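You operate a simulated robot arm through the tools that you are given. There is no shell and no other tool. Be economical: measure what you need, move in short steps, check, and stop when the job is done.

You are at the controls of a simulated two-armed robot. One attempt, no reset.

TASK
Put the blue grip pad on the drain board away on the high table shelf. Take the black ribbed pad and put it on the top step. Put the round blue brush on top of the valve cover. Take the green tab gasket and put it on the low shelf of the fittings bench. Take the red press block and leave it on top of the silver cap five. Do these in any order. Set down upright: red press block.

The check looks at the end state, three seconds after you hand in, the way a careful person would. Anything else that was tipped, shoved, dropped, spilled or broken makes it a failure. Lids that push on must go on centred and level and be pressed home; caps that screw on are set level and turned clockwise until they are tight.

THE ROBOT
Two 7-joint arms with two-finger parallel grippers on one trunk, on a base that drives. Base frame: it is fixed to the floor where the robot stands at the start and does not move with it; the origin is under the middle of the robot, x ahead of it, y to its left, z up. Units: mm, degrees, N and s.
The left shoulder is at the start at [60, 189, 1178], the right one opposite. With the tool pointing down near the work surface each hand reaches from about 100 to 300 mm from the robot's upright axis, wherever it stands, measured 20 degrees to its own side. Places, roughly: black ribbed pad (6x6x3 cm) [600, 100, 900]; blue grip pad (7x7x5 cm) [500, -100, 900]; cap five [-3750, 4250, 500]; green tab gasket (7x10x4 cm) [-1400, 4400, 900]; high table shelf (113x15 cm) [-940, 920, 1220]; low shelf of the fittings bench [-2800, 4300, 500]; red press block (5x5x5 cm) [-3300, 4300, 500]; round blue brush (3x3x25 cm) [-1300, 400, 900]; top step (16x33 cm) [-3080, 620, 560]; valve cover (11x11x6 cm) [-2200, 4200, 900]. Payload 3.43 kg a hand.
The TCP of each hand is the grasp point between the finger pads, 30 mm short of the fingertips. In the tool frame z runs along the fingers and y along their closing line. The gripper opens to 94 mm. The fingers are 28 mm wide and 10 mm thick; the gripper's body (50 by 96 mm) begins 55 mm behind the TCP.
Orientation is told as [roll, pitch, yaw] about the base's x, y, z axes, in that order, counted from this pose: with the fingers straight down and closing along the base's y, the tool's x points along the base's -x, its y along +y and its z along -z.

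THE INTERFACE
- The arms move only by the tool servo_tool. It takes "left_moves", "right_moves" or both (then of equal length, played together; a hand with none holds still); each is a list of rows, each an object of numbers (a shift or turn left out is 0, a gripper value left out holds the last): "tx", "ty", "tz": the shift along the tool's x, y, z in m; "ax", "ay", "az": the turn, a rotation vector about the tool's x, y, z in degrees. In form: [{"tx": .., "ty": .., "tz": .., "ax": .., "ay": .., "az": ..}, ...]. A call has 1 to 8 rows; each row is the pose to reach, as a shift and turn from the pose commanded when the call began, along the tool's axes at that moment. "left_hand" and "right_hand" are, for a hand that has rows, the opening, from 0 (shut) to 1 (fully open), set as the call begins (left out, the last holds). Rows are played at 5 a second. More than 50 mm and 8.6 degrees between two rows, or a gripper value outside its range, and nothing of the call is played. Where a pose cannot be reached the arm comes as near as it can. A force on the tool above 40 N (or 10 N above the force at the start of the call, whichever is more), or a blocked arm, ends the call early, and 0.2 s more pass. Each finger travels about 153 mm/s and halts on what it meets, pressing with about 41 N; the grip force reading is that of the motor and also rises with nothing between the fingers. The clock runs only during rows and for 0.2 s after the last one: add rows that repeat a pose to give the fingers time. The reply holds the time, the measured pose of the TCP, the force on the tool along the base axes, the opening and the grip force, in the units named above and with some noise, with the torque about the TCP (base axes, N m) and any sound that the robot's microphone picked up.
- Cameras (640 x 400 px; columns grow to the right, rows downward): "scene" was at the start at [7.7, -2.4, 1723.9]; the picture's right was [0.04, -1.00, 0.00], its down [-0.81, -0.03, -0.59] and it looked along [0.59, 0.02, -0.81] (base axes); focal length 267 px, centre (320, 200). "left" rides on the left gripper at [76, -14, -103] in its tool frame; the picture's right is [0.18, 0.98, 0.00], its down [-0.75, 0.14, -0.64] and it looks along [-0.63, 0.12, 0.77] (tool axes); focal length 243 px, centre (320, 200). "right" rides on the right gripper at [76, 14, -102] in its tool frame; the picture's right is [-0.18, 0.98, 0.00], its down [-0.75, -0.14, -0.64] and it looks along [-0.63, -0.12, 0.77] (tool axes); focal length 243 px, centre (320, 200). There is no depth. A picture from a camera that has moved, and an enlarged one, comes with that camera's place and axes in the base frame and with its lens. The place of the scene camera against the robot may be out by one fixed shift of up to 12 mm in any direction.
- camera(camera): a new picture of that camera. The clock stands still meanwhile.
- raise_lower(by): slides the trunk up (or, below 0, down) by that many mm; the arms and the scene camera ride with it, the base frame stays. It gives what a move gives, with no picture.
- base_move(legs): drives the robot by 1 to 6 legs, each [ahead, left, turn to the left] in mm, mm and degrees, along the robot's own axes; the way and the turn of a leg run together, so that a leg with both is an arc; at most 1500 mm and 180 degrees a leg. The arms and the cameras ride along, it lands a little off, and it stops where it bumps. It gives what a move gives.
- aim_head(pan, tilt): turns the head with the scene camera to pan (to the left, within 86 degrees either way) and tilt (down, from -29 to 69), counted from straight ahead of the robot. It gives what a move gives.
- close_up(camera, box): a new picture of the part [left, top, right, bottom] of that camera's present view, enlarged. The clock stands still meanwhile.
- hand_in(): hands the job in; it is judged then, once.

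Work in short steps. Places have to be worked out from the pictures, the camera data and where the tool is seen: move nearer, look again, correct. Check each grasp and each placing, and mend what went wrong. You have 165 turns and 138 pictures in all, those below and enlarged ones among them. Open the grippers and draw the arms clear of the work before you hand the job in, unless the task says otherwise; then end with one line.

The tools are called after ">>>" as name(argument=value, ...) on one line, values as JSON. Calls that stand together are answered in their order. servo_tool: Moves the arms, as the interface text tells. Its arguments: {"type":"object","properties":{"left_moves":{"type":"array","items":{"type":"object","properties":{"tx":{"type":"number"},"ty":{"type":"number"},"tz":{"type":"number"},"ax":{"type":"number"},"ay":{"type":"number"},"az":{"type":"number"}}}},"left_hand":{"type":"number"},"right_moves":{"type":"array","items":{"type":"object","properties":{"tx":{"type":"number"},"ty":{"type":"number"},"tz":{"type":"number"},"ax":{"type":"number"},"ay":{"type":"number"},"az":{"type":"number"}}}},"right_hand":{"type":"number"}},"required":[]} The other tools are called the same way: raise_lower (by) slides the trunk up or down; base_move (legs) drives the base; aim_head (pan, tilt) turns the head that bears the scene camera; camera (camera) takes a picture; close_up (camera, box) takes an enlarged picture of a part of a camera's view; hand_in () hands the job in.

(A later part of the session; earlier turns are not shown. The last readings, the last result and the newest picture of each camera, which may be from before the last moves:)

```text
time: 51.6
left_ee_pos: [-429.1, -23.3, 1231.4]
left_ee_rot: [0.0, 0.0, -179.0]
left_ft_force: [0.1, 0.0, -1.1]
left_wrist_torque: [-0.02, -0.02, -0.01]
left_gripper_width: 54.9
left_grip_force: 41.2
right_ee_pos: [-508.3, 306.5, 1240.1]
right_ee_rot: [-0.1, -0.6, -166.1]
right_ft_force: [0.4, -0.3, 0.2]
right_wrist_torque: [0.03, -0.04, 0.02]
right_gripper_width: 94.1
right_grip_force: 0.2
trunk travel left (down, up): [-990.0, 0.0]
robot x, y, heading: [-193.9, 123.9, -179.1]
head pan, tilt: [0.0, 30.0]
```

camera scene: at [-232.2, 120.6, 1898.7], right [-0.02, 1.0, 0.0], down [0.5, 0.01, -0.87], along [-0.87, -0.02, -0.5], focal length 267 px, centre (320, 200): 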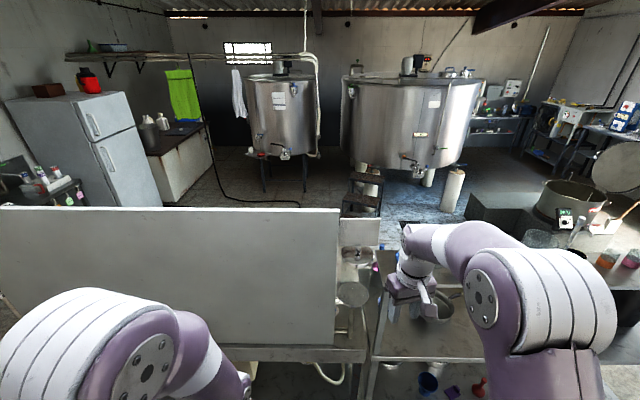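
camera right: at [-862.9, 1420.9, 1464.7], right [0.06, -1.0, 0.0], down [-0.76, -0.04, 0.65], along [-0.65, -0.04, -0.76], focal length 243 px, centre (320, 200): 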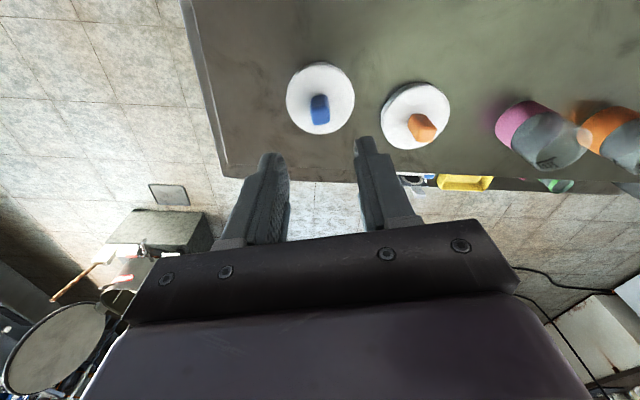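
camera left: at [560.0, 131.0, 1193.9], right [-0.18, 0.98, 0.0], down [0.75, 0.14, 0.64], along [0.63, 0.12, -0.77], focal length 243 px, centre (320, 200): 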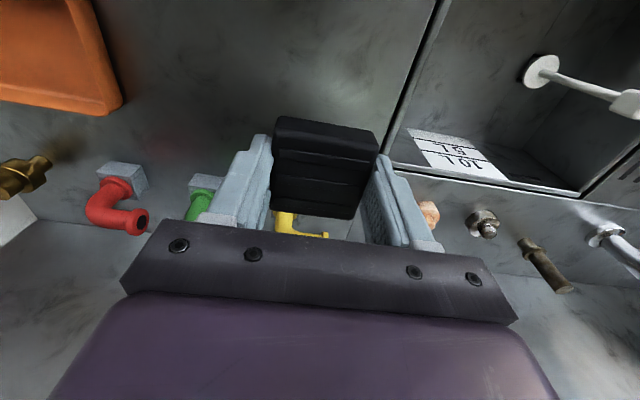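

The blue handle stands upright near [-1300, 411], behind the shelf end, so I must come from the west. I drive north round the table first and look.

>>> base_move(legs=[[0, -1000, 0], [0, -950, 0]])

>>> aim_head(pan=0, tilt=35)

>>> camera(camera="scene")

```text
time: 61.1
left_ee_pos: [-451.1, 1873.0, 1231.0]
left_ee_rot: [0.1, 0.0, -178.9]
left_ft_force: [0.3, 0.5, -0.4]
left_wrist_torque: [0.0, 0.03, 0.02]
left_gripper_width: 54.9
left_grip_force: 41.1
right_ee_pos: [-532.4, 2203.3, 1239.5]
right_ee_rot: [-0.2, -0.6, -165.9]
right_ft_force: [0.3, 0.1, 0.9]
right_wrist_torque: [0.01, 0.04, 0.03]
right_gripper_width: 93.8
right_grip_force: 0.0
trunk travel left (down, up): [-990.0, 0.0]
robot x, y, heading: [-219.4, 2022.5, -178.9]
head pan, tilt: [0.0, 30.0]
```

```text
time: 61.8
left_ee_pos: [-450.7, 1874.0, 1231.1]
left_ee_rot: [0.0, 0.0, -178.8]
left_ft_force: [-0.5, -0.1, -0.3]
left_wrist_torque: [0.0, -0.03, 0.01]
left_gripper_width: 54.9
left_grip_force: 41.0
right_ee_pos: [-533.0, 2204.8, 1240.7]
right_ee_rot: [-0.2, -0.6, -165.8]
right_ft_force: [0.2, 1.3, 0.4]
right_wrist_torque: [0.0, -0.02, 0.01]
right_gripper_width: 94.0
right_grip_force: 0.0
trunk travel left (down, up): [-990.0, 0.0]
robot x, y, heading: [-223.7, 2023.3, -179.0]
head pan, tilt: [0.0, 35.0]
```

```text
107 pictures are left
camera scene: at [-253.6, 2017.1, 1891.0], right [-0.02, 1.0, 0.0], down [0.57, 0.01, -0.82], along [-0.82, -0.02, -0.57], focal length 267 px, centre (320, 200)
```

scene: 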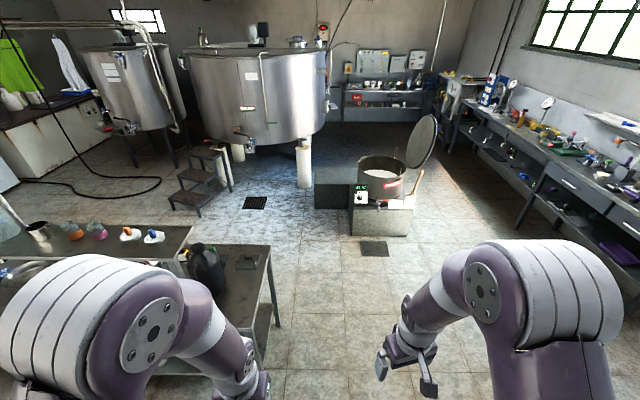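

The way west is clear. I drive west to about x=-1850, then south alongside the table and turn to face it.

>>> base_move(legs=[[1400, 0, 0], [260, 0, 0], [0, 1300, 0], [0, 0, 90], [0, 0, 90]])

>>> camera(camera="scene")

```text
time: 84.1
left_ee_pos: [-1605.7, 848.5, 1231.3]
left_ee_rot: [-0.1, -0.1, 4.3]
left_ft_force: [-0.8, 0.7, -1.5]
left_wrist_torque: [0.03, -0.01, -0.01]
left_gripper_width: 55.1
left_grip_force: 40.7
right_ee_pos: [-1505.5, 523.0, 1240.9]
right_ee_rot: [-0.1, -0.6, 17.4]
right_ft_force: [-0.9, -0.7, 0.4]
right_wrist_torque: [-0.01, -0.02, 0.01]
right_gripper_width: 94.1
right_grip_force: 0.1
trunk travel left (down, up): [-990.0, 0.0]
robot x, y, heading: [-1830.1, 687.0, 4.5]
head pan, tilt: [0.0, 35.0]
```

```text
106 pictures are left
camera scene: at [-1806.5, 681.8, 1891.0], right [0.08, -1.0, 0.0], down [-0.57, -0.04, -0.82], along [0.82, 0.06, -0.57], focal length 267 px, centre (320, 200)
```

scene: 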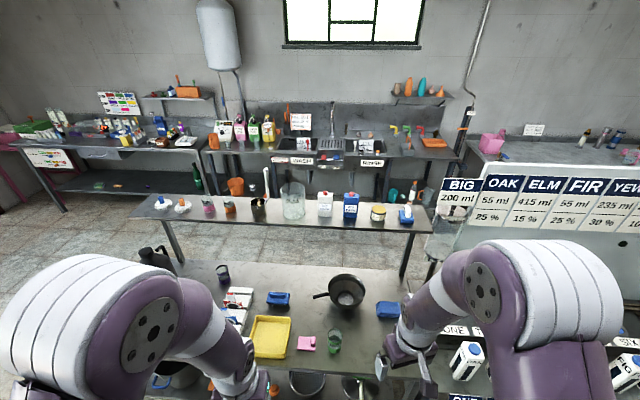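

I enlarge the region by the right hand where the brush should be.

>>> close_up(camera="scene", box=[330, 260, 500, 400])

>>> camera(camera="right")

```text
2.86 times, centred on (415, 330) of scene
camera zoom: at [-1806.5, 681.8, 1891.0], right [0.08, -1.0, 0.0], down [-0.57, -0.04, -0.82], along [0.82, 0.06, -0.57], focal length 764 px, centre (49, -171)
```

zoom: 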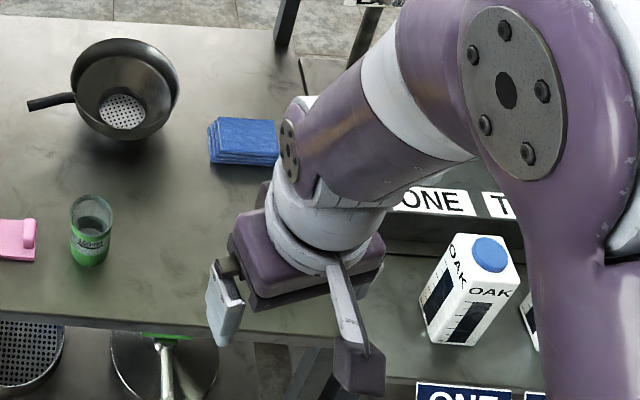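

```text
104 pictures are left
camera right: at [-1584.2, 513.5, 1341.8], right [-0.12, 0.99, 0.0], down [0.75, 0.09, 0.65], along [0.65, 0.08, -0.76], focal length 243 px, centre (320, 200)
```

right: 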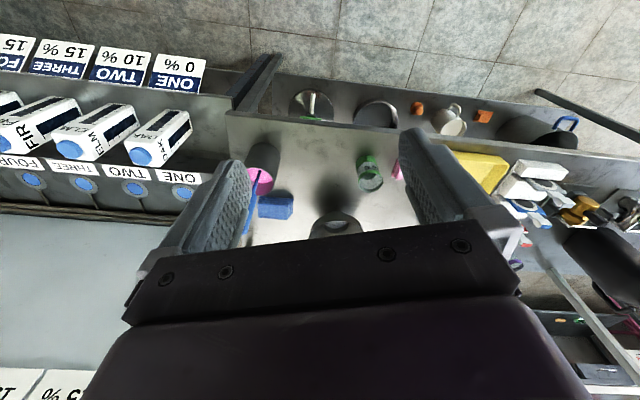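

A blue stick stands by a pink thing near [-1250, 410]. I square up, move right, and look closer.

>>> base_move(legs=[[0, -90, -4.5]])

>>> close_up(camera="right", box=[200, 80, 440, 240])

>>> camera(camera="left")

```text
time: 85.2
left_ee_pos: [-1591.2, 746.4, 1230.1]
left_ee_rot: [-0.3, 0.1, -0.1]
left_ft_force: [0.1, 0.5, -0.3]
left_wrist_torque: [-0.05, 0.04, -0.02]
left_gripper_width: 55.1
left_grip_force: 41.3
right_ee_pos: [-1516.2, 415.2, 1241.0]
right_ee_rot: [-0.5, -0.6, 12.9]
right_ft_force: [-0.8, 0.4, 0.0]
right_wrist_torque: [-0.04, 0.01, -0.01]
right_gripper_width: 94.2
right_grip_force: 0.1
trunk travel left (down, up): [-990.0, 0.0]
robot x, y, heading: [-1826.3, 594.1, -0.2]
head pan, tilt: [0.0, 35.0]
```

```text
2.50 times, centred on (320, 160) of right
camera zoom: at [-1594.8, 411.1, 1342.7], right [-0.04, 1.0, -0.01], down [0.76, 0.03, 0.65], along [0.65, 0.02, -0.76], focal length 606 px, centre (320, 300)
```

zoom: 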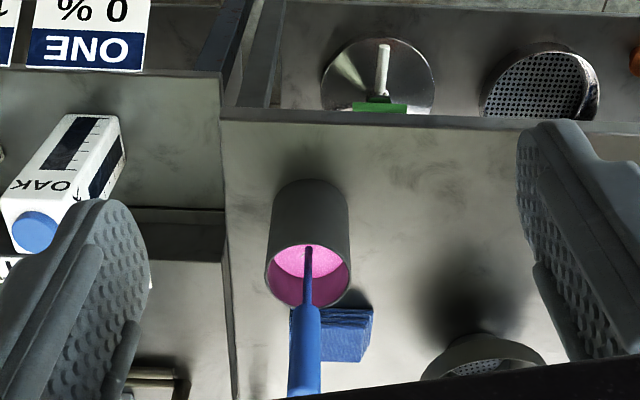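

```text
102 pictures are left
camera left: at [-1666.5, 731.8, 1332.2], right [-0.18, 0.98, 0.0], down [0.75, 0.14, 0.64], along [0.63, 0.11, -0.77], focal length 243 px, centre (320, 200)
```

left: 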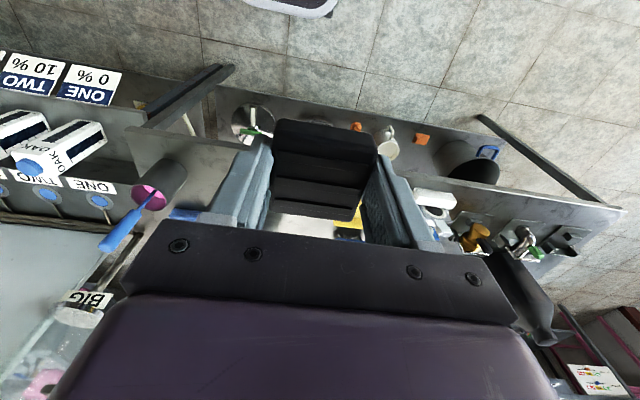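

The brush stands in a cup: handle z≈952–1050 at about [-1254, 409]. I want to grip it with a horizontal hand so it can later be laid flat. I extend the right hand and square it first, then begin pitching it in free space.

>>> servo_tool(right_moves=[{"tx": -0.039, "ty": -0.009, "az": 4}, {"tx": -0.078, "ty": -0.018, "az": 8}, {"tx": -0.117, "ty": -0.027, "az": 12.9}, {"tx": -0.117, "ty": -0.027, "az": 12.9}])

>>> servo_tool(right_moves=[{"ay": -8}, {"ay": -16}, {"ay": -24}, {"ay": -32}, {"ay": -40}, {"ay": -48}, {"ay": -48}])

```text
time: 86.2
left_ee_pos: [-1591.6, 739.8, 1230.8]
left_ee_rot: [0.0, -0.1, -0.1]
left_ft_force: [0.8, -0.9, -1.2]
left_wrist_torque: [0.0, 0.01, 0.01]
left_gripper_width: 54.8
left_grip_force: 40.9
right_ee_pos: [-1396.4, 408.8, 1242.4]
right_ee_rot: [0.0, -0.7, 0.0]
right_ft_force: [0.0, -0.8, -0.6]
right_wrist_torque: [0.01, -0.01, 0.03]
right_gripper_width: 93.8
right_grip_force: 0.0
trunk travel left (down, up): [-990.0, 0.0]
robot x, y, heading: [-1823.6, 594.0, -0.0]
head pan, tilt: [0.0, 35.0]
```

```text
time: 87.8
left_ee_pos: [-1590.2, 740.1, 1231.6]
left_ee_rot: [0.0, 0.1, -0.1]
left_ft_force: [0.6, -0.4, -0.5]
left_wrist_torque: [-0.01, -0.01, -0.01]
left_gripper_width: 54.8
left_grip_force: 40.7
right_ee_pos: [-1396.3, 408.2, 1240.3]
right_ee_rot: [-0.1, -48.7, 0.1]
right_ft_force: [-0.4, -0.1, 0.5]
right_wrist_torque: [-0.01, 0.03, 0.02]
right_gripper_width: 93.9
right_grip_force: 0.1
trunk travel left (down, up): [-990.0, 0.0]
robot x, y, heading: [-1825.8, 596.8, -0.1]
head pan, tilt: [0.0, 35.0]
```

The pitch works, so I go on to horizontal.

>>> servo_tool(right_moves=[{"ay": -8}, {"ay": -16}, {"ay": -24}, {"ay": -32}, {"ay": -41}, {"ay": -41}])

>>> camera(camera="scene")

>>> camera(camera="right")

```text
refused: row 5 steps farther than a row can; nothing moved
```

```text
101 pictures are left
camera scene: at [-1802.9, 590.0, 1891.0], right [0.0, -1.0, 0.0], down [-0.57, 0.0, -0.82], along [0.82, 0.0, -0.57], focal length 267 px, centre (320, 200)
```

scene: 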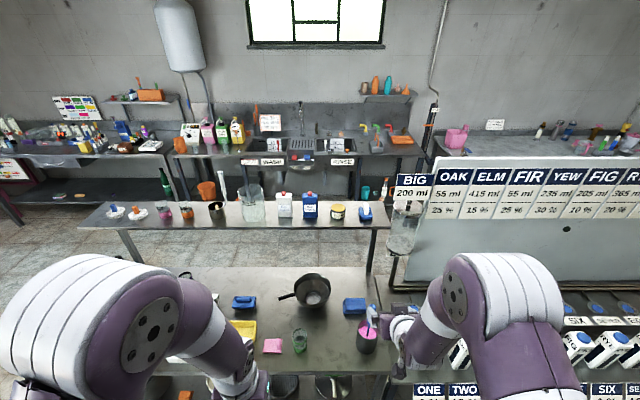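

```text
100 pictures are left
camera right: at [-1523.5, 422.1, 1252.0], right [0.12, 0.98, 0.14], down [0.02, -0.14, 0.99], along [0.99, -0.12, -0.03], focal length 243 px, centre (320, 200)
```

right: 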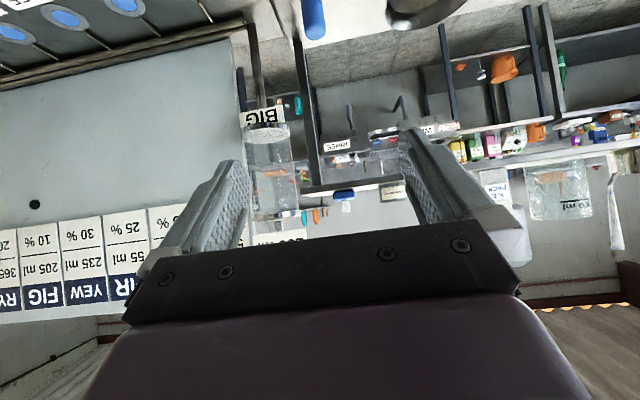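

The handle top is near z=1062 at y≈411. I finish the pitch in smaller steps.

>>> servo_tool(right_moves=[{"ay": -8.2}, {"ay": -16.4}, {"ay": -24.6}, {"ay": -32.8}, {"ay": -41}, {"ay": -41}])

>>> raise_lower(by=-150)

>>> camera(camera="scene")

```text
time: 89.2
left_ee_pos: [-1591.3, 739.8, 1232.1]
left_ee_rot: [-0.1, 0.0, -0.2]
left_ft_force: [-0.5, -0.4, -1.6]
left_wrist_torque: [-0.02, 0.0, 0.05]
left_gripper_width: 55.0
left_grip_force: 40.8
right_ee_pos: [-1397.2, 408.9, 1241.8]
right_ee_rot: [-5.5, -89.7, 5.6]
right_ft_force: [-0.4, 0.9, -0.9]
right_wrist_torque: [0.01, 0.01, 0.02]
right_gripper_width: 94.2
right_grip_force: 0.1
trunk travel left (down, up): [-990.0, 0.0]
robot x, y, heading: [-1823.7, 595.3, -0.1]
head pan, tilt: [0.0, 35.0]
```

```text
time: 90.9
left_ee_pos: [-1590.3, 740.6, 1082.1]
left_ee_rot: [0.0, -0.1, -0.1]
left_ft_force: [-0.4, 0.4, -0.7]
left_wrist_torque: [-0.01, -0.01, 0.02]
left_gripper_width: 54.5
left_grip_force: 41.3
right_ee_pos: [-1396.5, 409.2, 1091.0]
right_ee_rot: [-4.8, -89.6, 4.9]
right_ft_force: [0.3, -0.2, 0.7]
right_wrist_torque: [0.02, -0.01, 0.01]
right_gripper_width: 93.8
right_grip_force: 0.1
trunk travel left (down, up): [-840.0, 150.0]
robot x, y, heading: [-1823.6, 593.5, 0.2]
head pan, tilt: [0.0, 35.0]
```

```text
99 pictures are left
camera scene: at [-1803.1, 590.0, 1741.0], right [0.0, -1.0, 0.0], down [-0.57, 0.0, -0.82], along [0.82, 0.0, -0.57], focal length 267 px, centre (320, 200)
```

scene: 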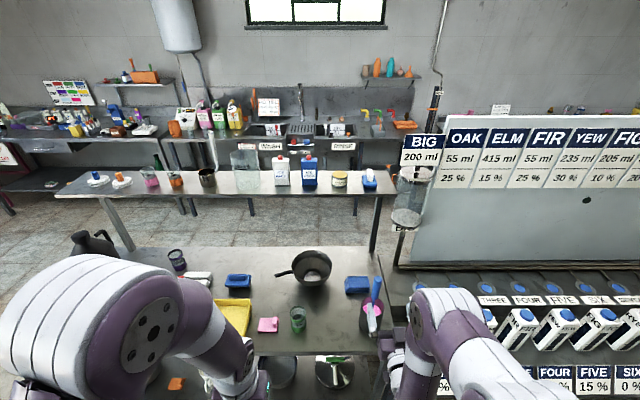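

I enlarge the cup and brush to read its geometry.

>>> close_up(camera="scene", box=[320, 260, 440, 360])

>>> camera(camera="right")

```text
4.00 times, centred on (380, 310) of scene
camera zoom: at [-1803.1, 590.0, 1741.0], right [0.0, -1.0, 0.0], down [-0.57, 0.0, -0.82], along [0.82, 0.0, -0.57], focal length 1069 px, centre (80, -240)
```

zoom: 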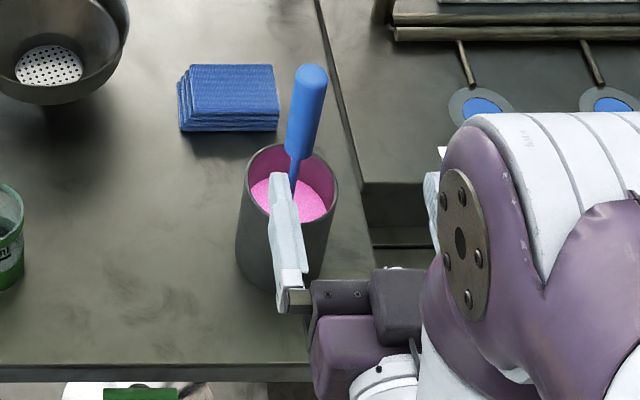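

```text
97 pictures are left
camera right: at [-1499.2, 422.6, 1016.0], right [0.0, 0.98, 0.18], down [-0.64, -0.14, 0.76], along [0.77, -0.12, 0.63], focal length 243 px, centre (320, 200)
```

right: 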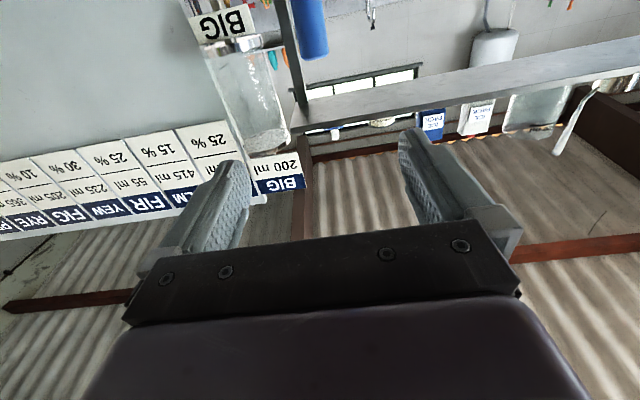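

The cup and brush are centred at about [-1254, 408], rim z≈911, handle 954–1060. I lower the trunk 97 so the hand is at z≈994, then drive forward 142.

>>> raise_lower(by=-97)

>>> base_move(legs=[[70, 0, 0]])

>>> close_up(camera="scene", box=[320, 260, 440, 360])

>>> camera(camera="right")

```text
time: 92.2
left_ee_pos: [-1590.5, 738.1, 984.8]
left_ee_rot: [0.0, 0.0, -0.2]
left_ft_force: [0.7, -0.5, -0.7]
left_wrist_torque: [0.02, -0.02, 0.05]
left_gripper_width: 54.7
left_grip_force: 41.1
right_ee_pos: [-1396.1, 408.9, 994.0]
right_ee_rot: [-4.8, -89.6, 4.9]
right_ft_force: [0.2, 0.3, 0.7]
right_wrist_torque: [0.02, 0.01, 0.01]
right_gripper_width: 93.9
right_grip_force: 0.1
trunk travel left (down, up): [-743.0, 247.0]
robot x, y, heading: [-1823.6, 595.3, -0.3]
head pan, tilt: [0.0, 35.0]
```

```text
time: 93.3
left_ee_pos: [-1519.9, 739.8, 985.0]
left_ee_rot: [0.1, 0.1, 0.0]
left_ft_force: [0.0, -0.1, -0.7]
left_wrist_torque: [0.02, 0.01, 0.01]
left_gripper_width: 54.9
left_grip_force: 40.5
right_ee_pos: [-1325.6, 408.2, 993.7]
right_ee_rot: [-4.3, -89.6, 4.3]
right_ft_force: [-0.8, -0.3, 0.0]
right_wrist_torque: [0.01, -0.02, 0.01]
right_gripper_width: 94.0
right_grip_force: 0.0
trunk travel left (down, up): [-743.0, 247.0]
robot x, y, heading: [-1756.6, 593.4, -0.0]
head pan, tilt: [0.0, 35.0]
```

```text
4.00 times, centred on (380, 310) of scene
camera zoom: at [-1731.3, 589.9, 1644.0], right [0.0, -1.0, 0.0], down [-0.57, 0.0, -0.82], along [0.82, 0.0, -0.57], focal length 1069 px, centre (80, -240)
```

zoom: 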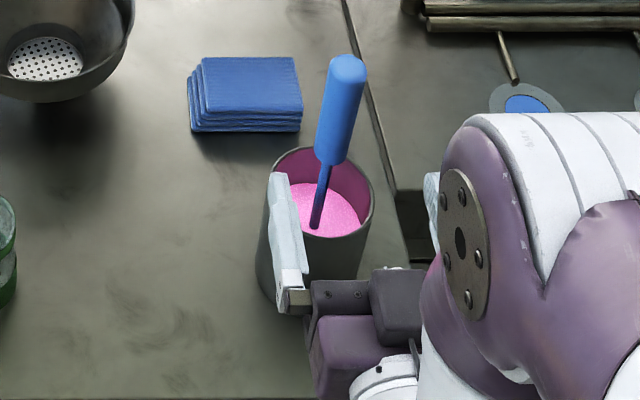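

```text
95 pictures are left
camera right: at [-1428.1, 422.3, 918.7], right [0.0, 0.98, 0.18], down [-0.64, -0.14, 0.76], along [0.77, -0.12, 0.63], focal length 243 px, centre (320, 200)
```

right: 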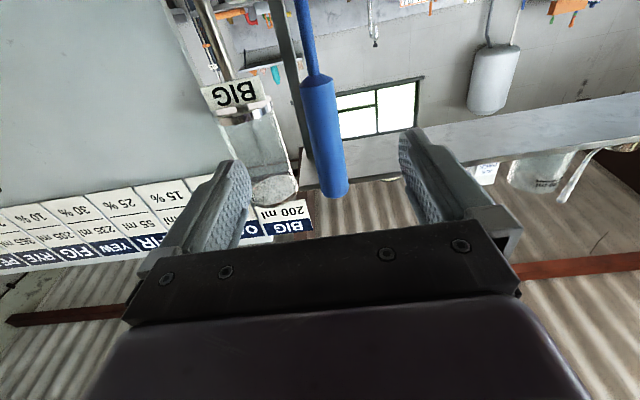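

The handle lies between the fingers. I drive the last 72 forward, close and check.

>>> base_move(legs=[[72, 0, 0]])

>>> servo_tool(right_moves=[{}, {}, {}, {}], right_hand=0)

>>> camera(camera="right")

```text
time: 94.3
left_ee_pos: [-1447.2, 739.4, 983.3]
left_ee_rot: [0.0, 0.0, -0.2]
left_ft_force: [0.7, -0.3, -0.9]
left_wrist_torque: [0.0, 0.05, -0.02]
left_gripper_width: 55.0
left_grip_force: 41.1
right_ee_pos: [-1253.2, 408.1, 993.9]
right_ee_rot: [-4.5, -89.6, 4.4]
right_ft_force: [0.2, 0.4, -0.8]
right_wrist_torque: [0.0, 0.0, -0.02]
right_gripper_width: 94.0
right_grip_force: 0.0
trunk travel left (down, up): [-743.0, 247.0]
robot x, y, heading: [-1683.9, 594.5, -0.2]
head pan, tilt: [0.0, 35.0]
```

```text
time: 95.3
left_ee_pos: [-1448.5, 739.5, 984.4]
left_ee_rot: [0.1, 0.0, -0.2]
left_ft_force: [0.0, -0.3, 0.4]
left_wrist_torque: [0.05, 0.01, 0.03]
left_gripper_width: 54.9
left_grip_force: 40.9
right_ee_pos: [-1254.8, 407.3, 993.7]
right_ee_rot: [-3.9, -89.6, 3.8]
right_ft_force: [-0.5, 0.5, 0.3]
right_wrist_torque: [0.0, 0.01, 0.02]
right_gripper_width: 29.3
right_grip_force: 41.2
trunk travel left (down, up): [-743.0, 247.0]
robot x, y, heading: [-1684.3, 596.5, -0.1]
head pan, tilt: [0.0, 35.0]
```

```text
94 pictures are left
camera right: at [-1356.9, 421.8, 918.8], right [0.0, 0.98, 0.18], down [-0.64, -0.14, 0.76], along [0.77, -0.12, 0.63], focal length 243 px, centre (320, 200)
```

right: 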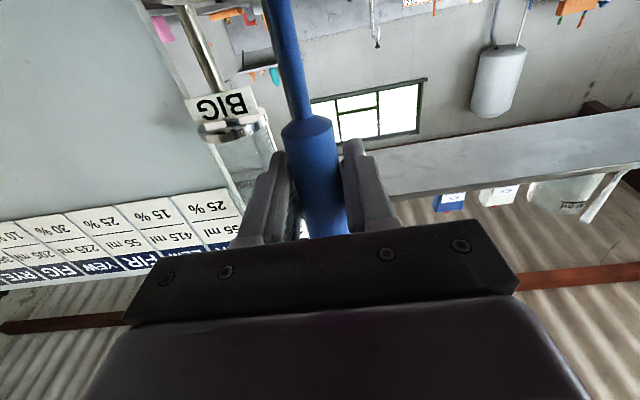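

The handle is gripped at 29 mm. I lift straight up 240 with the trunk.

>>> raise_lower(by=240)

>>> camera(camera="scene")

```text
time: 97.8
left_ee_pos: [-1448.8, 739.7, 1223.5]
left_ee_rot: [0.0, -0.1, -0.1]
left_ft_force: [-0.1, 0.5, -0.7]
left_wrist_torque: [-0.01, 0.02, -0.03]
left_gripper_width: 54.9
left_grip_force: 40.9
right_ee_pos: [-1253.7, 407.9, 1234.0]
right_ee_rot: [-4.0, -89.6, 3.9]
right_ft_force: [0.2, 0.2, 0.4]
right_wrist_torque: [0.0, 0.04, -0.01]
right_gripper_width: 29.1
right_grip_force: 40.5
trunk travel left (down, up): [-983.0, 7.0]
robot x, y, heading: [-1680.2, 597.7, -0.2]
head pan, tilt: [0.0, 35.0]
```

```text
93 pictures are left
camera scene: at [-1660.1, 589.6, 1883.9], right [0.0, -1.0, 0.0], down [-0.57, 0.0, -0.82], along [0.82, 0.0, -0.57], focal length 267 px, centre (320, 200)
```

scene: 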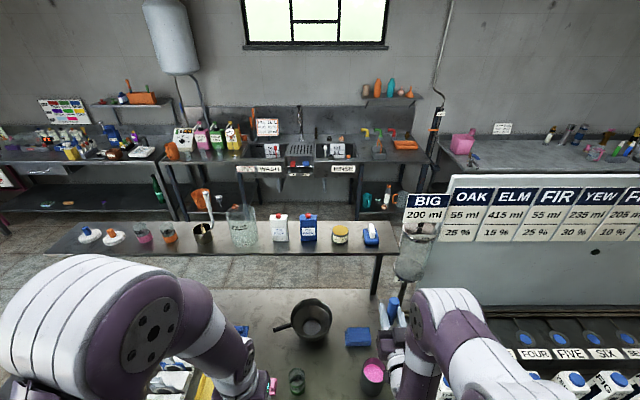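

The cup stayed put and the brush is out. I back off, return the right hand to pointing down (brush horizontal), and turn to face the steps.

>>> base_move(legs=[[-420, 0, 0]])

>>> servo_tool(right_moves=[{"ay": 8.2}, {"ay": 16.4}, {"ay": 24.6}, {"ay": 32.8}, {"ay": 41}, {"ay": 41}])

>>> servo_tool(right_moves=[{"ay": 8.2}, {"ay": 16.4}, {"ay": 24.6}, {"ay": 32.8}, {"ay": 41}, {"ay": 48}, {"ay": 48}])

>>> camera(camera="right")

>>> base_move(legs=[[0, 0, 90], [0, 0, 90]])

>>> camera(camera="scene")

```text
time: 100.3
left_ee_pos: [-1861.8, 740.2, 1224.0]
left_ee_rot: [0.0, 0.2, 0.0]
left_ft_force: [-0.6, -0.2, -0.4]
left_wrist_torque: [-0.02, 0.01, -0.03]
left_gripper_width: 54.9
left_grip_force: 41.2
right_ee_pos: [-1666.2, 410.0, 1234.2]
right_ee_rot: [-3.3, -89.4, 3.3]
right_ft_force: [0.2, 0.2, 0.3]
right_wrist_torque: [0.0, 0.0, 0.04]
right_gripper_width: 29.4
right_grip_force: 41.0
trunk travel left (down, up): [-983.0, 7.0]
robot x, y, heading: [-2096.1, 595.3, -0.1]
head pan, tilt: [0.0, 35.0]
```

```text
time: 101.8
left_ee_pos: [-1862.6, 741.0, 1223.7]
left_ee_rot: [0.1, 0.0, -0.2]
left_ft_force: [-0.2, -0.2, -0.9]
left_wrist_torque: [-0.01, 0.01, 0.01]
left_gripper_width: 54.8
left_grip_force: 41.4
right_ee_pos: [-1667.8, 409.4, 1234.7]
right_ee_rot: [0.0, -48.6, 0.2]
right_ft_force: [-0.8, 0.4, -0.5]
right_wrist_torque: [-0.02, -0.03, 0.03]
right_gripper_width: 29.4
right_grip_force: 40.3
trunk travel left (down, up): [-983.0, 7.0]
robot x, y, heading: [-2100.4, 594.0, -0.4]
head pan, tilt: [0.0, 35.0]
```

```text
time: 103.3
left_ee_pos: [-1862.2, 741.3, 1223.9]
left_ee_rot: [0.0, 0.1, -0.1]
left_ft_force: [0.7, -0.2, -0.4]
left_wrist_torque: [-0.02, 0.03, 0.0]
left_gripper_width: 55.0
left_grip_force: 41.3
right_ee_pos: [-1667.7, 410.2, 1232.9]
right_ee_rot: [0.0, -0.6, 0.0]
right_ft_force: [0.6, 1.2, -0.4]
right_wrist_torque: [-0.01, 0.0, 0.02]
right_gripper_width: 29.1
right_grip_force: 41.1
trunk travel left (down, up): [-983.0, 7.0]
robot x, y, heading: [-2096.4, 597.8, -0.0]
head pan, tilt: [0.0, 35.0]
```

```text
92 pictures are left
camera right: at [-1744.5, 423.5, 1335.9], right [0.18, 0.98, 0.0], down [0.75, -0.14, 0.65], along [0.64, -0.12, -0.76], focal length 243 px, centre (320, 200)
```

right: 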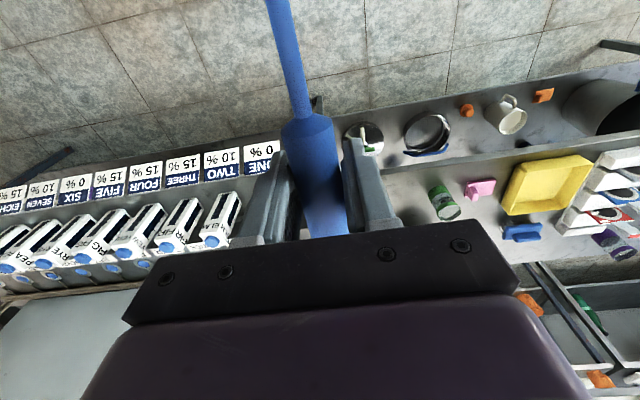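

```text
time: 111.4
left_ee_pos: [-2335.0, 456.0, 1222.9]
left_ee_rot: [0.0, -0.1, 179.0]
left_ft_force: [0.1, -1.0, -1.3]
left_wrist_torque: [0.01, 0.0, 0.03]
left_gripper_width: 55.1
left_grip_force: 41.0
right_ee_pos: [-2523.2, 790.1, 1233.5]
right_ee_rot: [0.0, -0.7, 179.0]
right_ft_force: [0.3, 0.1, -0.5]
right_wrist_torque: [0.02, 0.04, 0.01]
right_gripper_width: 29.4
right_grip_force: 40.5
trunk travel left (down, up): [-983.0, 7.0]
robot x, y, heading: [-2099.9, 596.7, 178.9]
head pan, tilt: [0.0, 35.0]
```

```text
91 pictures are left
camera scene: at [-2131.5, 591.4, 1884.0], right [0.02, 1.0, 0.0], down [0.57, -0.01, -0.82], along [-0.82, 0.02, -0.57], focal length 267 px, centre (320, 200)
```

scene: 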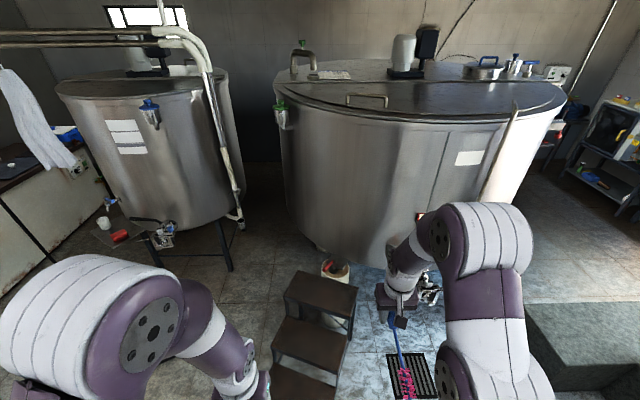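

The brush is horizontal with its pink head toward the robot. The top step is near [-3110, 622], with the lower steps toward me, so I come at it from the south side: strafe left, go ahead, then turn right.

>>> base_move(legs=[[0, 500, 0], [800, 0, 0], [0, 0, -89]])

>>> aim_head(pan=0, tilt=50)

>>> camera(camera="scene")

>>> camera(camera="left")

```text
time: 116.6
left_ee_pos: [-2730.6, -27.0, 1224.4]
left_ee_rot: [0.0, -0.1, 170.1]
left_ft_force: [0.0, 0.4, -1.2]
left_wrist_torque: [0.05, 0.03, 0.05]
left_gripper_width: 54.8
left_grip_force: 41.4
right_ee_pos: [-2866.5, 332.2, 1236.3]
right_ee_rot: [-0.1, -0.8, 170.1]
right_ft_force: [1.1, -0.1, -0.7]
right_wrist_torque: [0.03, 0.04, -0.03]
right_gripper_width: 29.5
right_grip_force: 41.4
trunk travel left (down, up): [-983.0, 7.0]
robot x, y, heading: [-2479.6, 76.7, 170.2]
head pan, tilt: [0.0, 35.0]
stopped in leg 2: the robot was blocked; the commanded pose is now the measured one
```

```text
time: 117.4
left_ee_pos: [-2734.8, -26.8, 1223.8]
left_ee_rot: [0.0, -0.1, 170.0]
left_ft_force: [0.6, 1.0, -0.2]
left_wrist_torque: [0.01, -0.02, 0.01]
left_gripper_width: 55.0
left_grip_force: 41.5
right_ee_pos: [-2869.7, 333.4, 1235.3]
right_ee_rot: [-0.1, -0.8, 170.1]
right_ft_force: [-1.1, -0.5, -0.1]
right_wrist_torque: [-0.03, 0.02, -0.04]
right_gripper_width: 29.3
right_grip_force: 41.6
trunk travel left (down, up): [-983.0, 7.0]
robot x, y, heading: [-2476.0, 76.7, 170.1]
head pan, tilt: [0.0, 50.0]
```

```text
90 pictures are left
camera scene: at [-2500.5, 72.6, 1862.3], right [0.17, 0.98, 0.0], down [0.75, -0.13, -0.64], along [-0.63, 0.11, -0.77], focal length 267 px, centre (320, 200)
```

scene: 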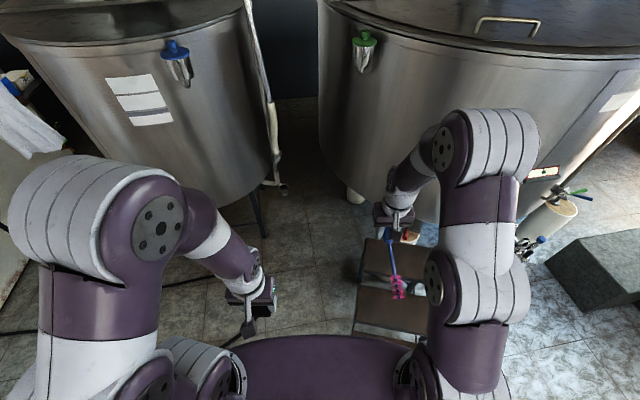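

```text
89 pictures are left
camera left: at [-2657.1, -25.7, 1325.9], right [0.01, -1.0, 0.0], down [-0.77, -0.01, 0.64], along [-0.64, -0.01, -0.77], focal length 243 px, centre (320, 200)
```

left: 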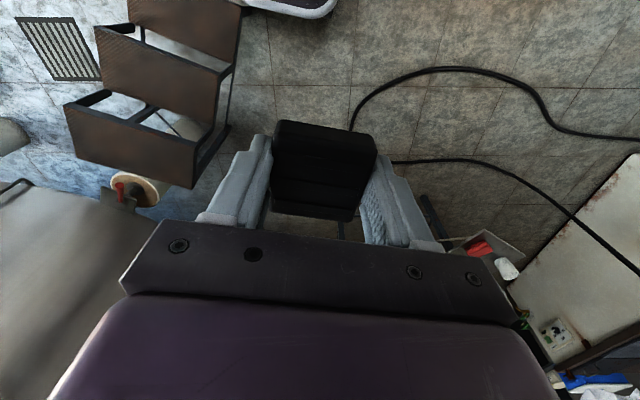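

I bumped something, probably the corner of the bottom step. I enlarge the wrist view to see it.

>>> close_up(camera="left", box=[40, 0, 360, 200])

>>> close_up(camera="scene", box=[240, 180, 460, 400])

```text
2.00 times, centred on (200, 100) of left
camera zoom: at [-2657.1, -25.7, 1325.9], right [0.01, -1.0, 0.0], down [-0.77, -0.01, 0.64], along [-0.64, -0.01, -0.77], focal length 485 px, centre (560, 400)
```

zoom: 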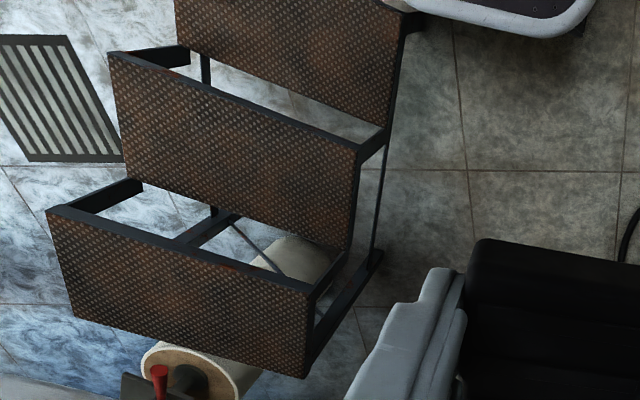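

```text
1.82 times, centred on (350, 290) of scene
camera zoom: at [-2500.5, 72.6, 1862.3], right [0.17, 0.98, 0.0], down [0.75, -0.13, -0.64], along [-0.63, 0.11, -0.77], focal length 486 px, centre (266, 36)
```

zoom: 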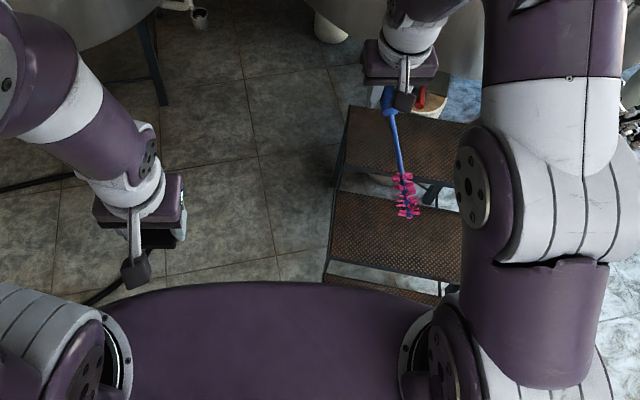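

The base nose touches the corner of the bottom step; the steps look unmoved, since the top step is still at [-3069, 620]. The steps slant about 17°, so I back away, turn to heading 73 in the open, then strafe left parallel to their south side.

>>> base_move(legs=[[-40, 0, 0], [0, 150, 0], [0, 0, -97]])

>>> camera(camera="scene")

```text
time: 123.2
left_ee_pos: [-2545.4, 186.9, 1224.6]
left_ee_rot: [0.0, 0.0, 75.0]
left_ft_force: [0.4, -1.0, -1.2]
left_wrist_torque: [-0.03, -0.02, 0.0]
left_gripper_width: 54.7
left_grip_force: 41.0
right_ee_pos: [-2175.1, 288.5, 1234.6]
right_ee_rot: [0.0, -0.6, 75.0]
right_ft_force: [-0.4, 0.7, -1.6]
right_wrist_torque: [0.02, -0.02, 0.03]
right_gripper_width: 29.4
right_grip_force: 41.2
trunk travel left (down, up): [-983.0, 7.0]
robot x, y, heading: [-2464.1, -77.6, 74.9]
head pan, tilt: [0.0, 50.0]
```

```text
86 pictures are left
camera scene: at [-2467.5, -66.0, 1862.2], right [0.97, -0.26, 0.0], down [-0.2, -0.74, -0.64], along [0.17, 0.62, -0.77], focal length 267 px, centre (320, 200)
```

scene: 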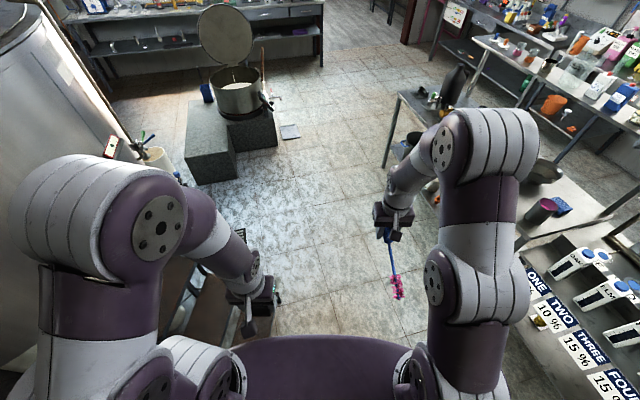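

Turned to heading 75. I look left at the steps to fix their edges.

>>> aim_head(pan=60, tilt=45)

>>> camera(camera="scene")

```text
time: 124.5
left_ee_pos: [-2545.6, 187.4, 1224.6]
left_ee_rot: [0.0, 0.0, 74.9]
left_ft_force: [0.2, 0.7, -0.4]
left_wrist_torque: [0.01, -0.03, -0.01]
left_gripper_width: 54.7
left_grip_force: 40.5
right_ee_pos: [-2175.6, 288.6, 1234.4]
right_ee_rot: [0.0, -0.6, 75.0]
right_ft_force: [-0.6, -0.9, -0.1]
right_wrist_torque: [0.08, -0.02, 0.0]
right_gripper_width: 28.9
right_grip_force: 41.2
trunk travel left (down, up): [-983.0, 7.0]
robot x, y, heading: [-2467.3, -79.4, 74.9]
head pan, tilt: [60.0, 45.0]
```

```text
85 pictures are left
camera scene: at [-2544.7, -82.7, 1869.1], right [0.71, 0.71, 0.0], down [0.5, -0.5, -0.71], along [-0.5, 0.5, -0.71], focal length 267 px, centre (320, 200)
```

scene: 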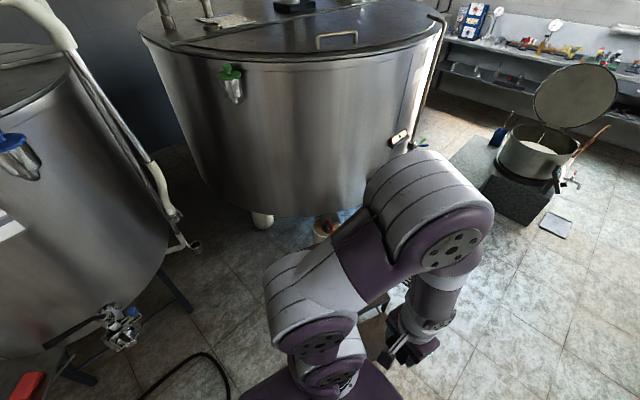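

The arm hides the steps, so I strafe left 480 and use the left wrist camera.

>>> base_move(legs=[[0, 480, 0]])

>>> camera(camera="left")

```text
time: 127.4
left_ee_pos: [-3009.2, 310.8, 1223.7]
left_ee_rot: [0.1, 0.0, 75.0]
left_ft_force: [0.3, -0.1, -1.6]
left_wrist_torque: [-0.01, 0.03, -0.05]
left_gripper_width: 55.0
left_grip_force: 40.8
right_ee_pos: [-2638.7, 413.8, 1232.4]
right_ee_rot: [-0.1, -0.5, 75.1]
right_ft_force: [0.6, 0.4, -0.4]
right_wrist_torque: [0.03, -0.01, 0.01]
right_gripper_width: 29.3
right_grip_force: 41.0
trunk travel left (down, up): [-983.0, 7.0]
robot x, y, heading: [-2926.4, 46.2, 74.9]
head pan, tilt: [60.0, 45.0]
```

```text
84 pictures are left
camera left: at [-3014.1, 233.6, 1326.0], right [-1.0, 0.08, 0.0], down [0.06, 0.76, 0.64], along [0.05, 0.64, -0.77], focal length 243 px, centre (320, 200)
```

left: 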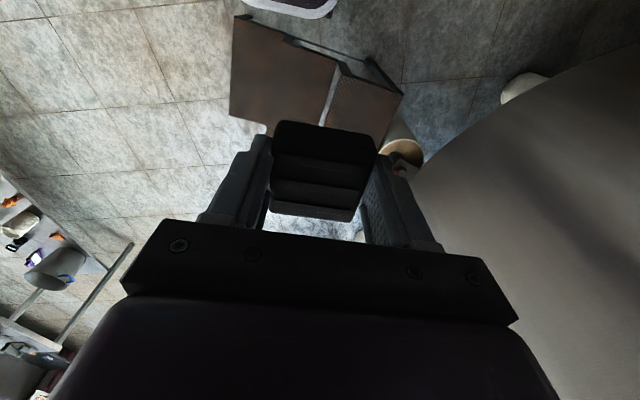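

I enlarge this view.

>>> close_up(camera="left", box=[200, 0, 440, 160])

```text
2.50 times, centred on (320, 80) of left
camera zoom: at [-3014.1, 233.6, 1326.0], right [-1.0, 0.08, 0.0], down [0.06, 0.76, 0.64], along [0.05, 0.64, -0.77], focal length 606 px, centre (320, 500)
```

zoom: 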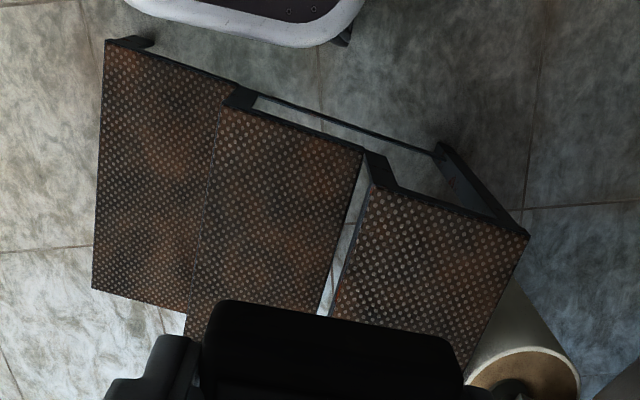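

The top step's south edge runs from [-3060, 415] to [-3250, 480] and its height is about 540. I strafe left 160, extend the left hand 209 ahead and 150 down, then look again.

>>> base_move(legs=[[0, 160, 0]])

>>> servo_tool(left_moves=[{"tx": -0.035, "tz": 0.025}, {"tx": -0.07, "tz": 0.05}, {"tx": -0.105, "tz": 0.075}, {"tx": -0.14, "tz": 0.1}, {"tx": -0.175, "tz": 0.125}, {"tx": -0.209, "tz": 0.15}, {"tx": -0.209, "tz": 0.15}])

>>> raise_lower(by=-250)

>>> camera(camera="left")

>>> aim_head(pan=0, tilt=60)

>>> camera(camera="scene")

```text
time: 128.8
left_ee_pos: [-3163.5, 353.0, 1223.9]
left_ee_rot: [0.4, -0.1, 75.1]
left_ft_force: [0.4, -0.2, 0.1]
left_wrist_torque: [-0.01, 0.03, -0.03]
left_gripper_width: 54.9
left_grip_force: 40.9
right_ee_pos: [-2793.5, 455.0, 1234.3]
right_ee_rot: [0.1, -0.6, 75.3]
right_ft_force: [-0.1, -0.9, -0.3]
right_wrist_torque: [0.03, -0.02, -0.01]
right_gripper_width: 29.2
right_grip_force: 41.6
trunk travel left (down, up): [-983.0, 7.0]
robot x, y, heading: [-3088.9, 88.3, 75.1]
head pan, tilt: [60.0, 45.0]
```

```text
time: 130.4
left_ee_pos: [-3113.8, 555.1, 1076.2]
left_ee_rot: [0.0, 0.1, 75.1]
left_ft_force: [-0.4, -0.3, -0.5]
left_wrist_torque: [0.01, 0.02, -0.02]
left_gripper_width: 54.7
left_grip_force: 41.2
right_ee_pos: [-2796.9, 456.2, 1235.1]
right_ee_rot: [-0.1, -0.6, 75.2]
right_ft_force: [0.7, 0.4, -1.6]
right_wrist_torque: [0.04, -0.02, -0.03]
right_gripper_width: 29.4
right_grip_force: 40.7
trunk travel left (down, up): [-983.0, 7.0]
robot x, y, heading: [-3084.7, 87.3, 75.2]
head pan, tilt: [60.0, 45.0]
```

```text
time: 133.0
left_ee_pos: [-3114.6, 555.4, 825.7]
left_ee_rot: [0.0, 0.0, 75.0]
left_ft_force: [0.1, -0.6, -0.5]
left_wrist_torque: [0.02, 0.03, 0.01]
left_gripper_width: 54.7
left_grip_force: 41.2
right_ee_pos: [-2795.4, 456.8, 983.1]
right_ee_rot: [0.0, -0.6, 75.2]
right_ft_force: [0.6, 0.1, 0.1]
right_wrist_torque: [0.03, -0.02, 0.01]
right_gripper_width: 28.9
right_grip_force: 40.9
trunk travel left (down, up): [-733.0, 257.0]
robot x, y, heading: [-3084.2, 89.1, 75.1]
head pan, tilt: [60.0, 45.0]
```

```text
82 pictures are left
camera left: at [-3119.5, 477.8, 928.4], right [-1.0, 0.07, 0.0], down [0.06, 0.77, 0.64], along [0.05, 0.64, -0.77], focal length 243 px, centre (320, 200)
```

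left: 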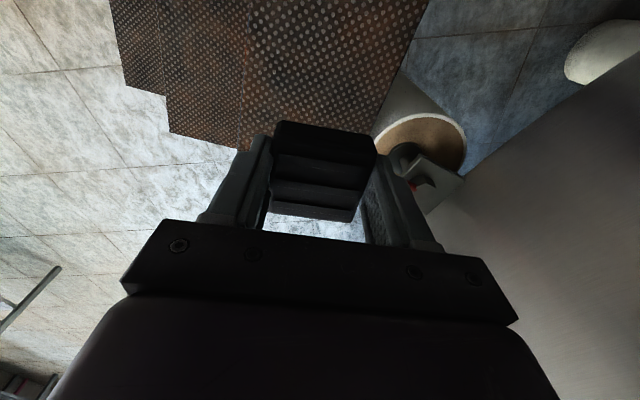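

```text
time: 134.3
left_ee_pos: [-3112.2, 554.8, 826.2]
left_ee_rot: [0.0, 0.0, 75.0]
left_ft_force: [0.7, -0.1, -0.1]
left_wrist_torque: [0.03, 0.02, -0.01]
left_gripper_width: 54.9
left_grip_force: 41.1
right_ee_pos: [-2796.7, 456.3, 984.5]
right_ee_rot: [0.1, -0.6, 75.1]
right_ft_force: [0.1, -0.2, -1.3]
right_wrist_torque: [0.02, 0.0, 0.02]
right_gripper_width: 29.2
right_grip_force: 40.8
trunk travel left (down, up): [-733.0, 257.0]
robot x, y, heading: [-3086.1, 89.7, 75.3]
head pan, tilt: [0.0, 60.0]
```

```text
81 pictures are left
camera scene: at [-3089.7, 89.9, 1599.7], right [0.97, -0.26, 0.0], down [-0.22, -0.84, -0.5], along [0.13, 0.48, -0.87], focal length 267 px, centre (320, 200)
```

scene: 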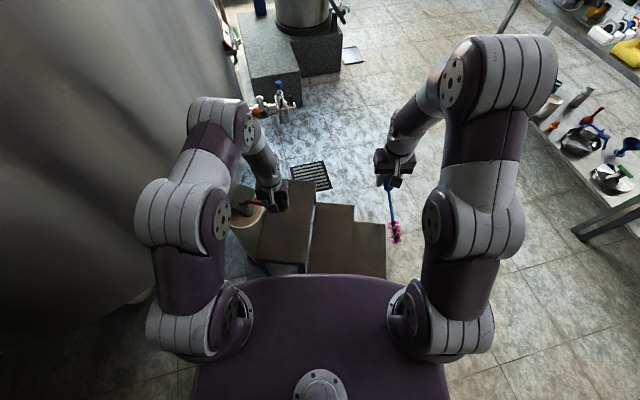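

The landing point projects onto the middle of the top step. I lower the trunk 200 and check.

>>> raise_lower(by=-195)

>>> camera(camera="left")

>>> camera(camera="scene")

```text
time: 136.4
left_ee_pos: [-3113.8, 554.2, 631.9]
left_ee_rot: [0.0, 0.0, 75.1]
left_ft_force: [0.0, -0.3, -1.1]
left_wrist_torque: [0.0, 0.0, -0.01]
left_gripper_width: 54.9
left_grip_force: 40.8
right_ee_pos: [-2794.8, 455.5, 788.4]
right_ee_rot: [0.1, -0.7, 75.3]
right_ft_force: [0.8, -0.1, -0.6]
right_wrist_torque: [0.05, -0.02, 0.01]
right_gripper_width: 29.2
right_grip_force: 40.9
trunk travel left (down, up): [-538.0, 452.0]
robot x, y, heading: [-3087.1, 86.0, 75.1]
head pan, tilt: [0.0, 60.0]
```

```text
80 pictures are left
camera left: at [-3119.5, 477.8, 733.4], right [-1.0, 0.07, 0.0], down [0.06, 0.76, 0.64], along [0.05, 0.64, -0.77], focal length 243 px, centre (320, 200)
```

left: 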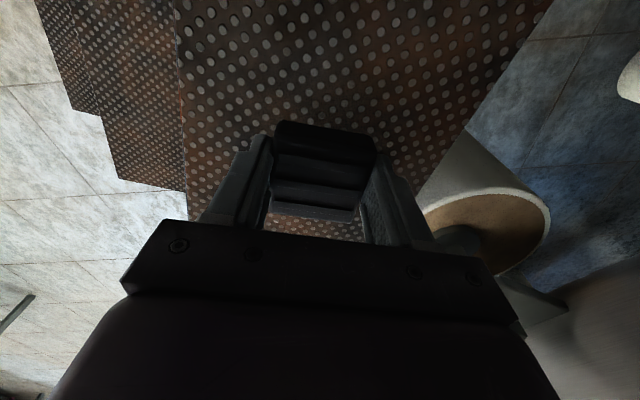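

```text
79 pictures are left
camera scene: at [-3089.7, 89.7, 1404.7], right [0.97, -0.26, 0.0], down [-0.22, -0.84, -0.5], along [0.13, 0.48, -0.87], focal length 267 px, centre (320, 200)
```

scene: 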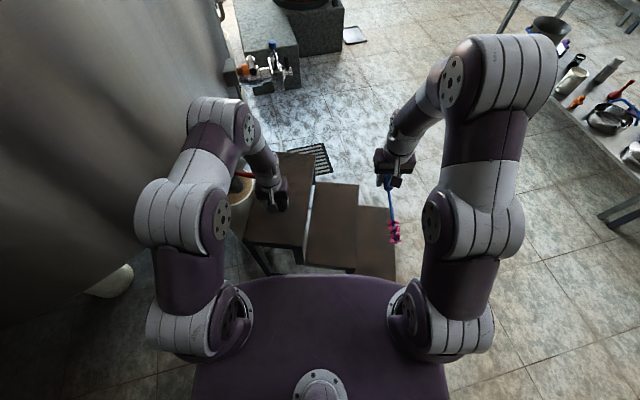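

The pad is well over the tread. I lower with the arm in small steps until it touches.

>>> servo_tool(left_moves=[{"tz": 0.01}, {"tz": 0.018}, {"tz": 0.024}, {"tz": 0.029}, {"tz": 0.034}, {"tz": 0.039}, {"tz": 0.044}, {"tz": 0.049}])

>>> camera(camera="left")

```text
time: 138.0
left_ee_pos: [-3113.6, 555.1, 594.7]
left_ee_rot: [0.2, -0.4, 75.1]
left_ft_force: [-4.3, -11.9, 34.8]
left_wrist_torque: [-0.73, 0.05, -0.05]
left_gripper_width: 54.9
left_grip_force: 41.0
right_ee_pos: [-2796.7, 454.2, 791.3]
right_ee_rot: [-0.1, -0.8, 75.3]
right_ft_force: [0.0, 0.1, -0.5]
right_wrist_torque: [0.06, -0.03, 0.03]
right_gripper_width: 29.2
right_grip_force: 41.5
trunk travel left (down, up): [-538.0, 452.0]
robot x, y, heading: [-3088.8, 90.2, 75.0]
head pan, tilt: [0.0, 60.0]
stopped in row 7 (left hand): the force on the tool passed its limit at 50 N (the readings are from after the stop); the commanded pose is now the measured one
```

```text
78 pictures are left
camera left: at [-3119.5, 477.5, 696.0], right [-1.0, 0.07, 0.0], down [0.06, 0.76, 0.65], along [0.05, 0.64, -0.76], focal length 243 px, centre (320, 200)
```

left: 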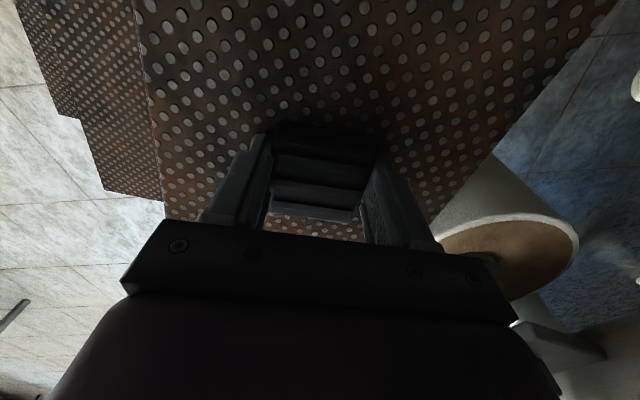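

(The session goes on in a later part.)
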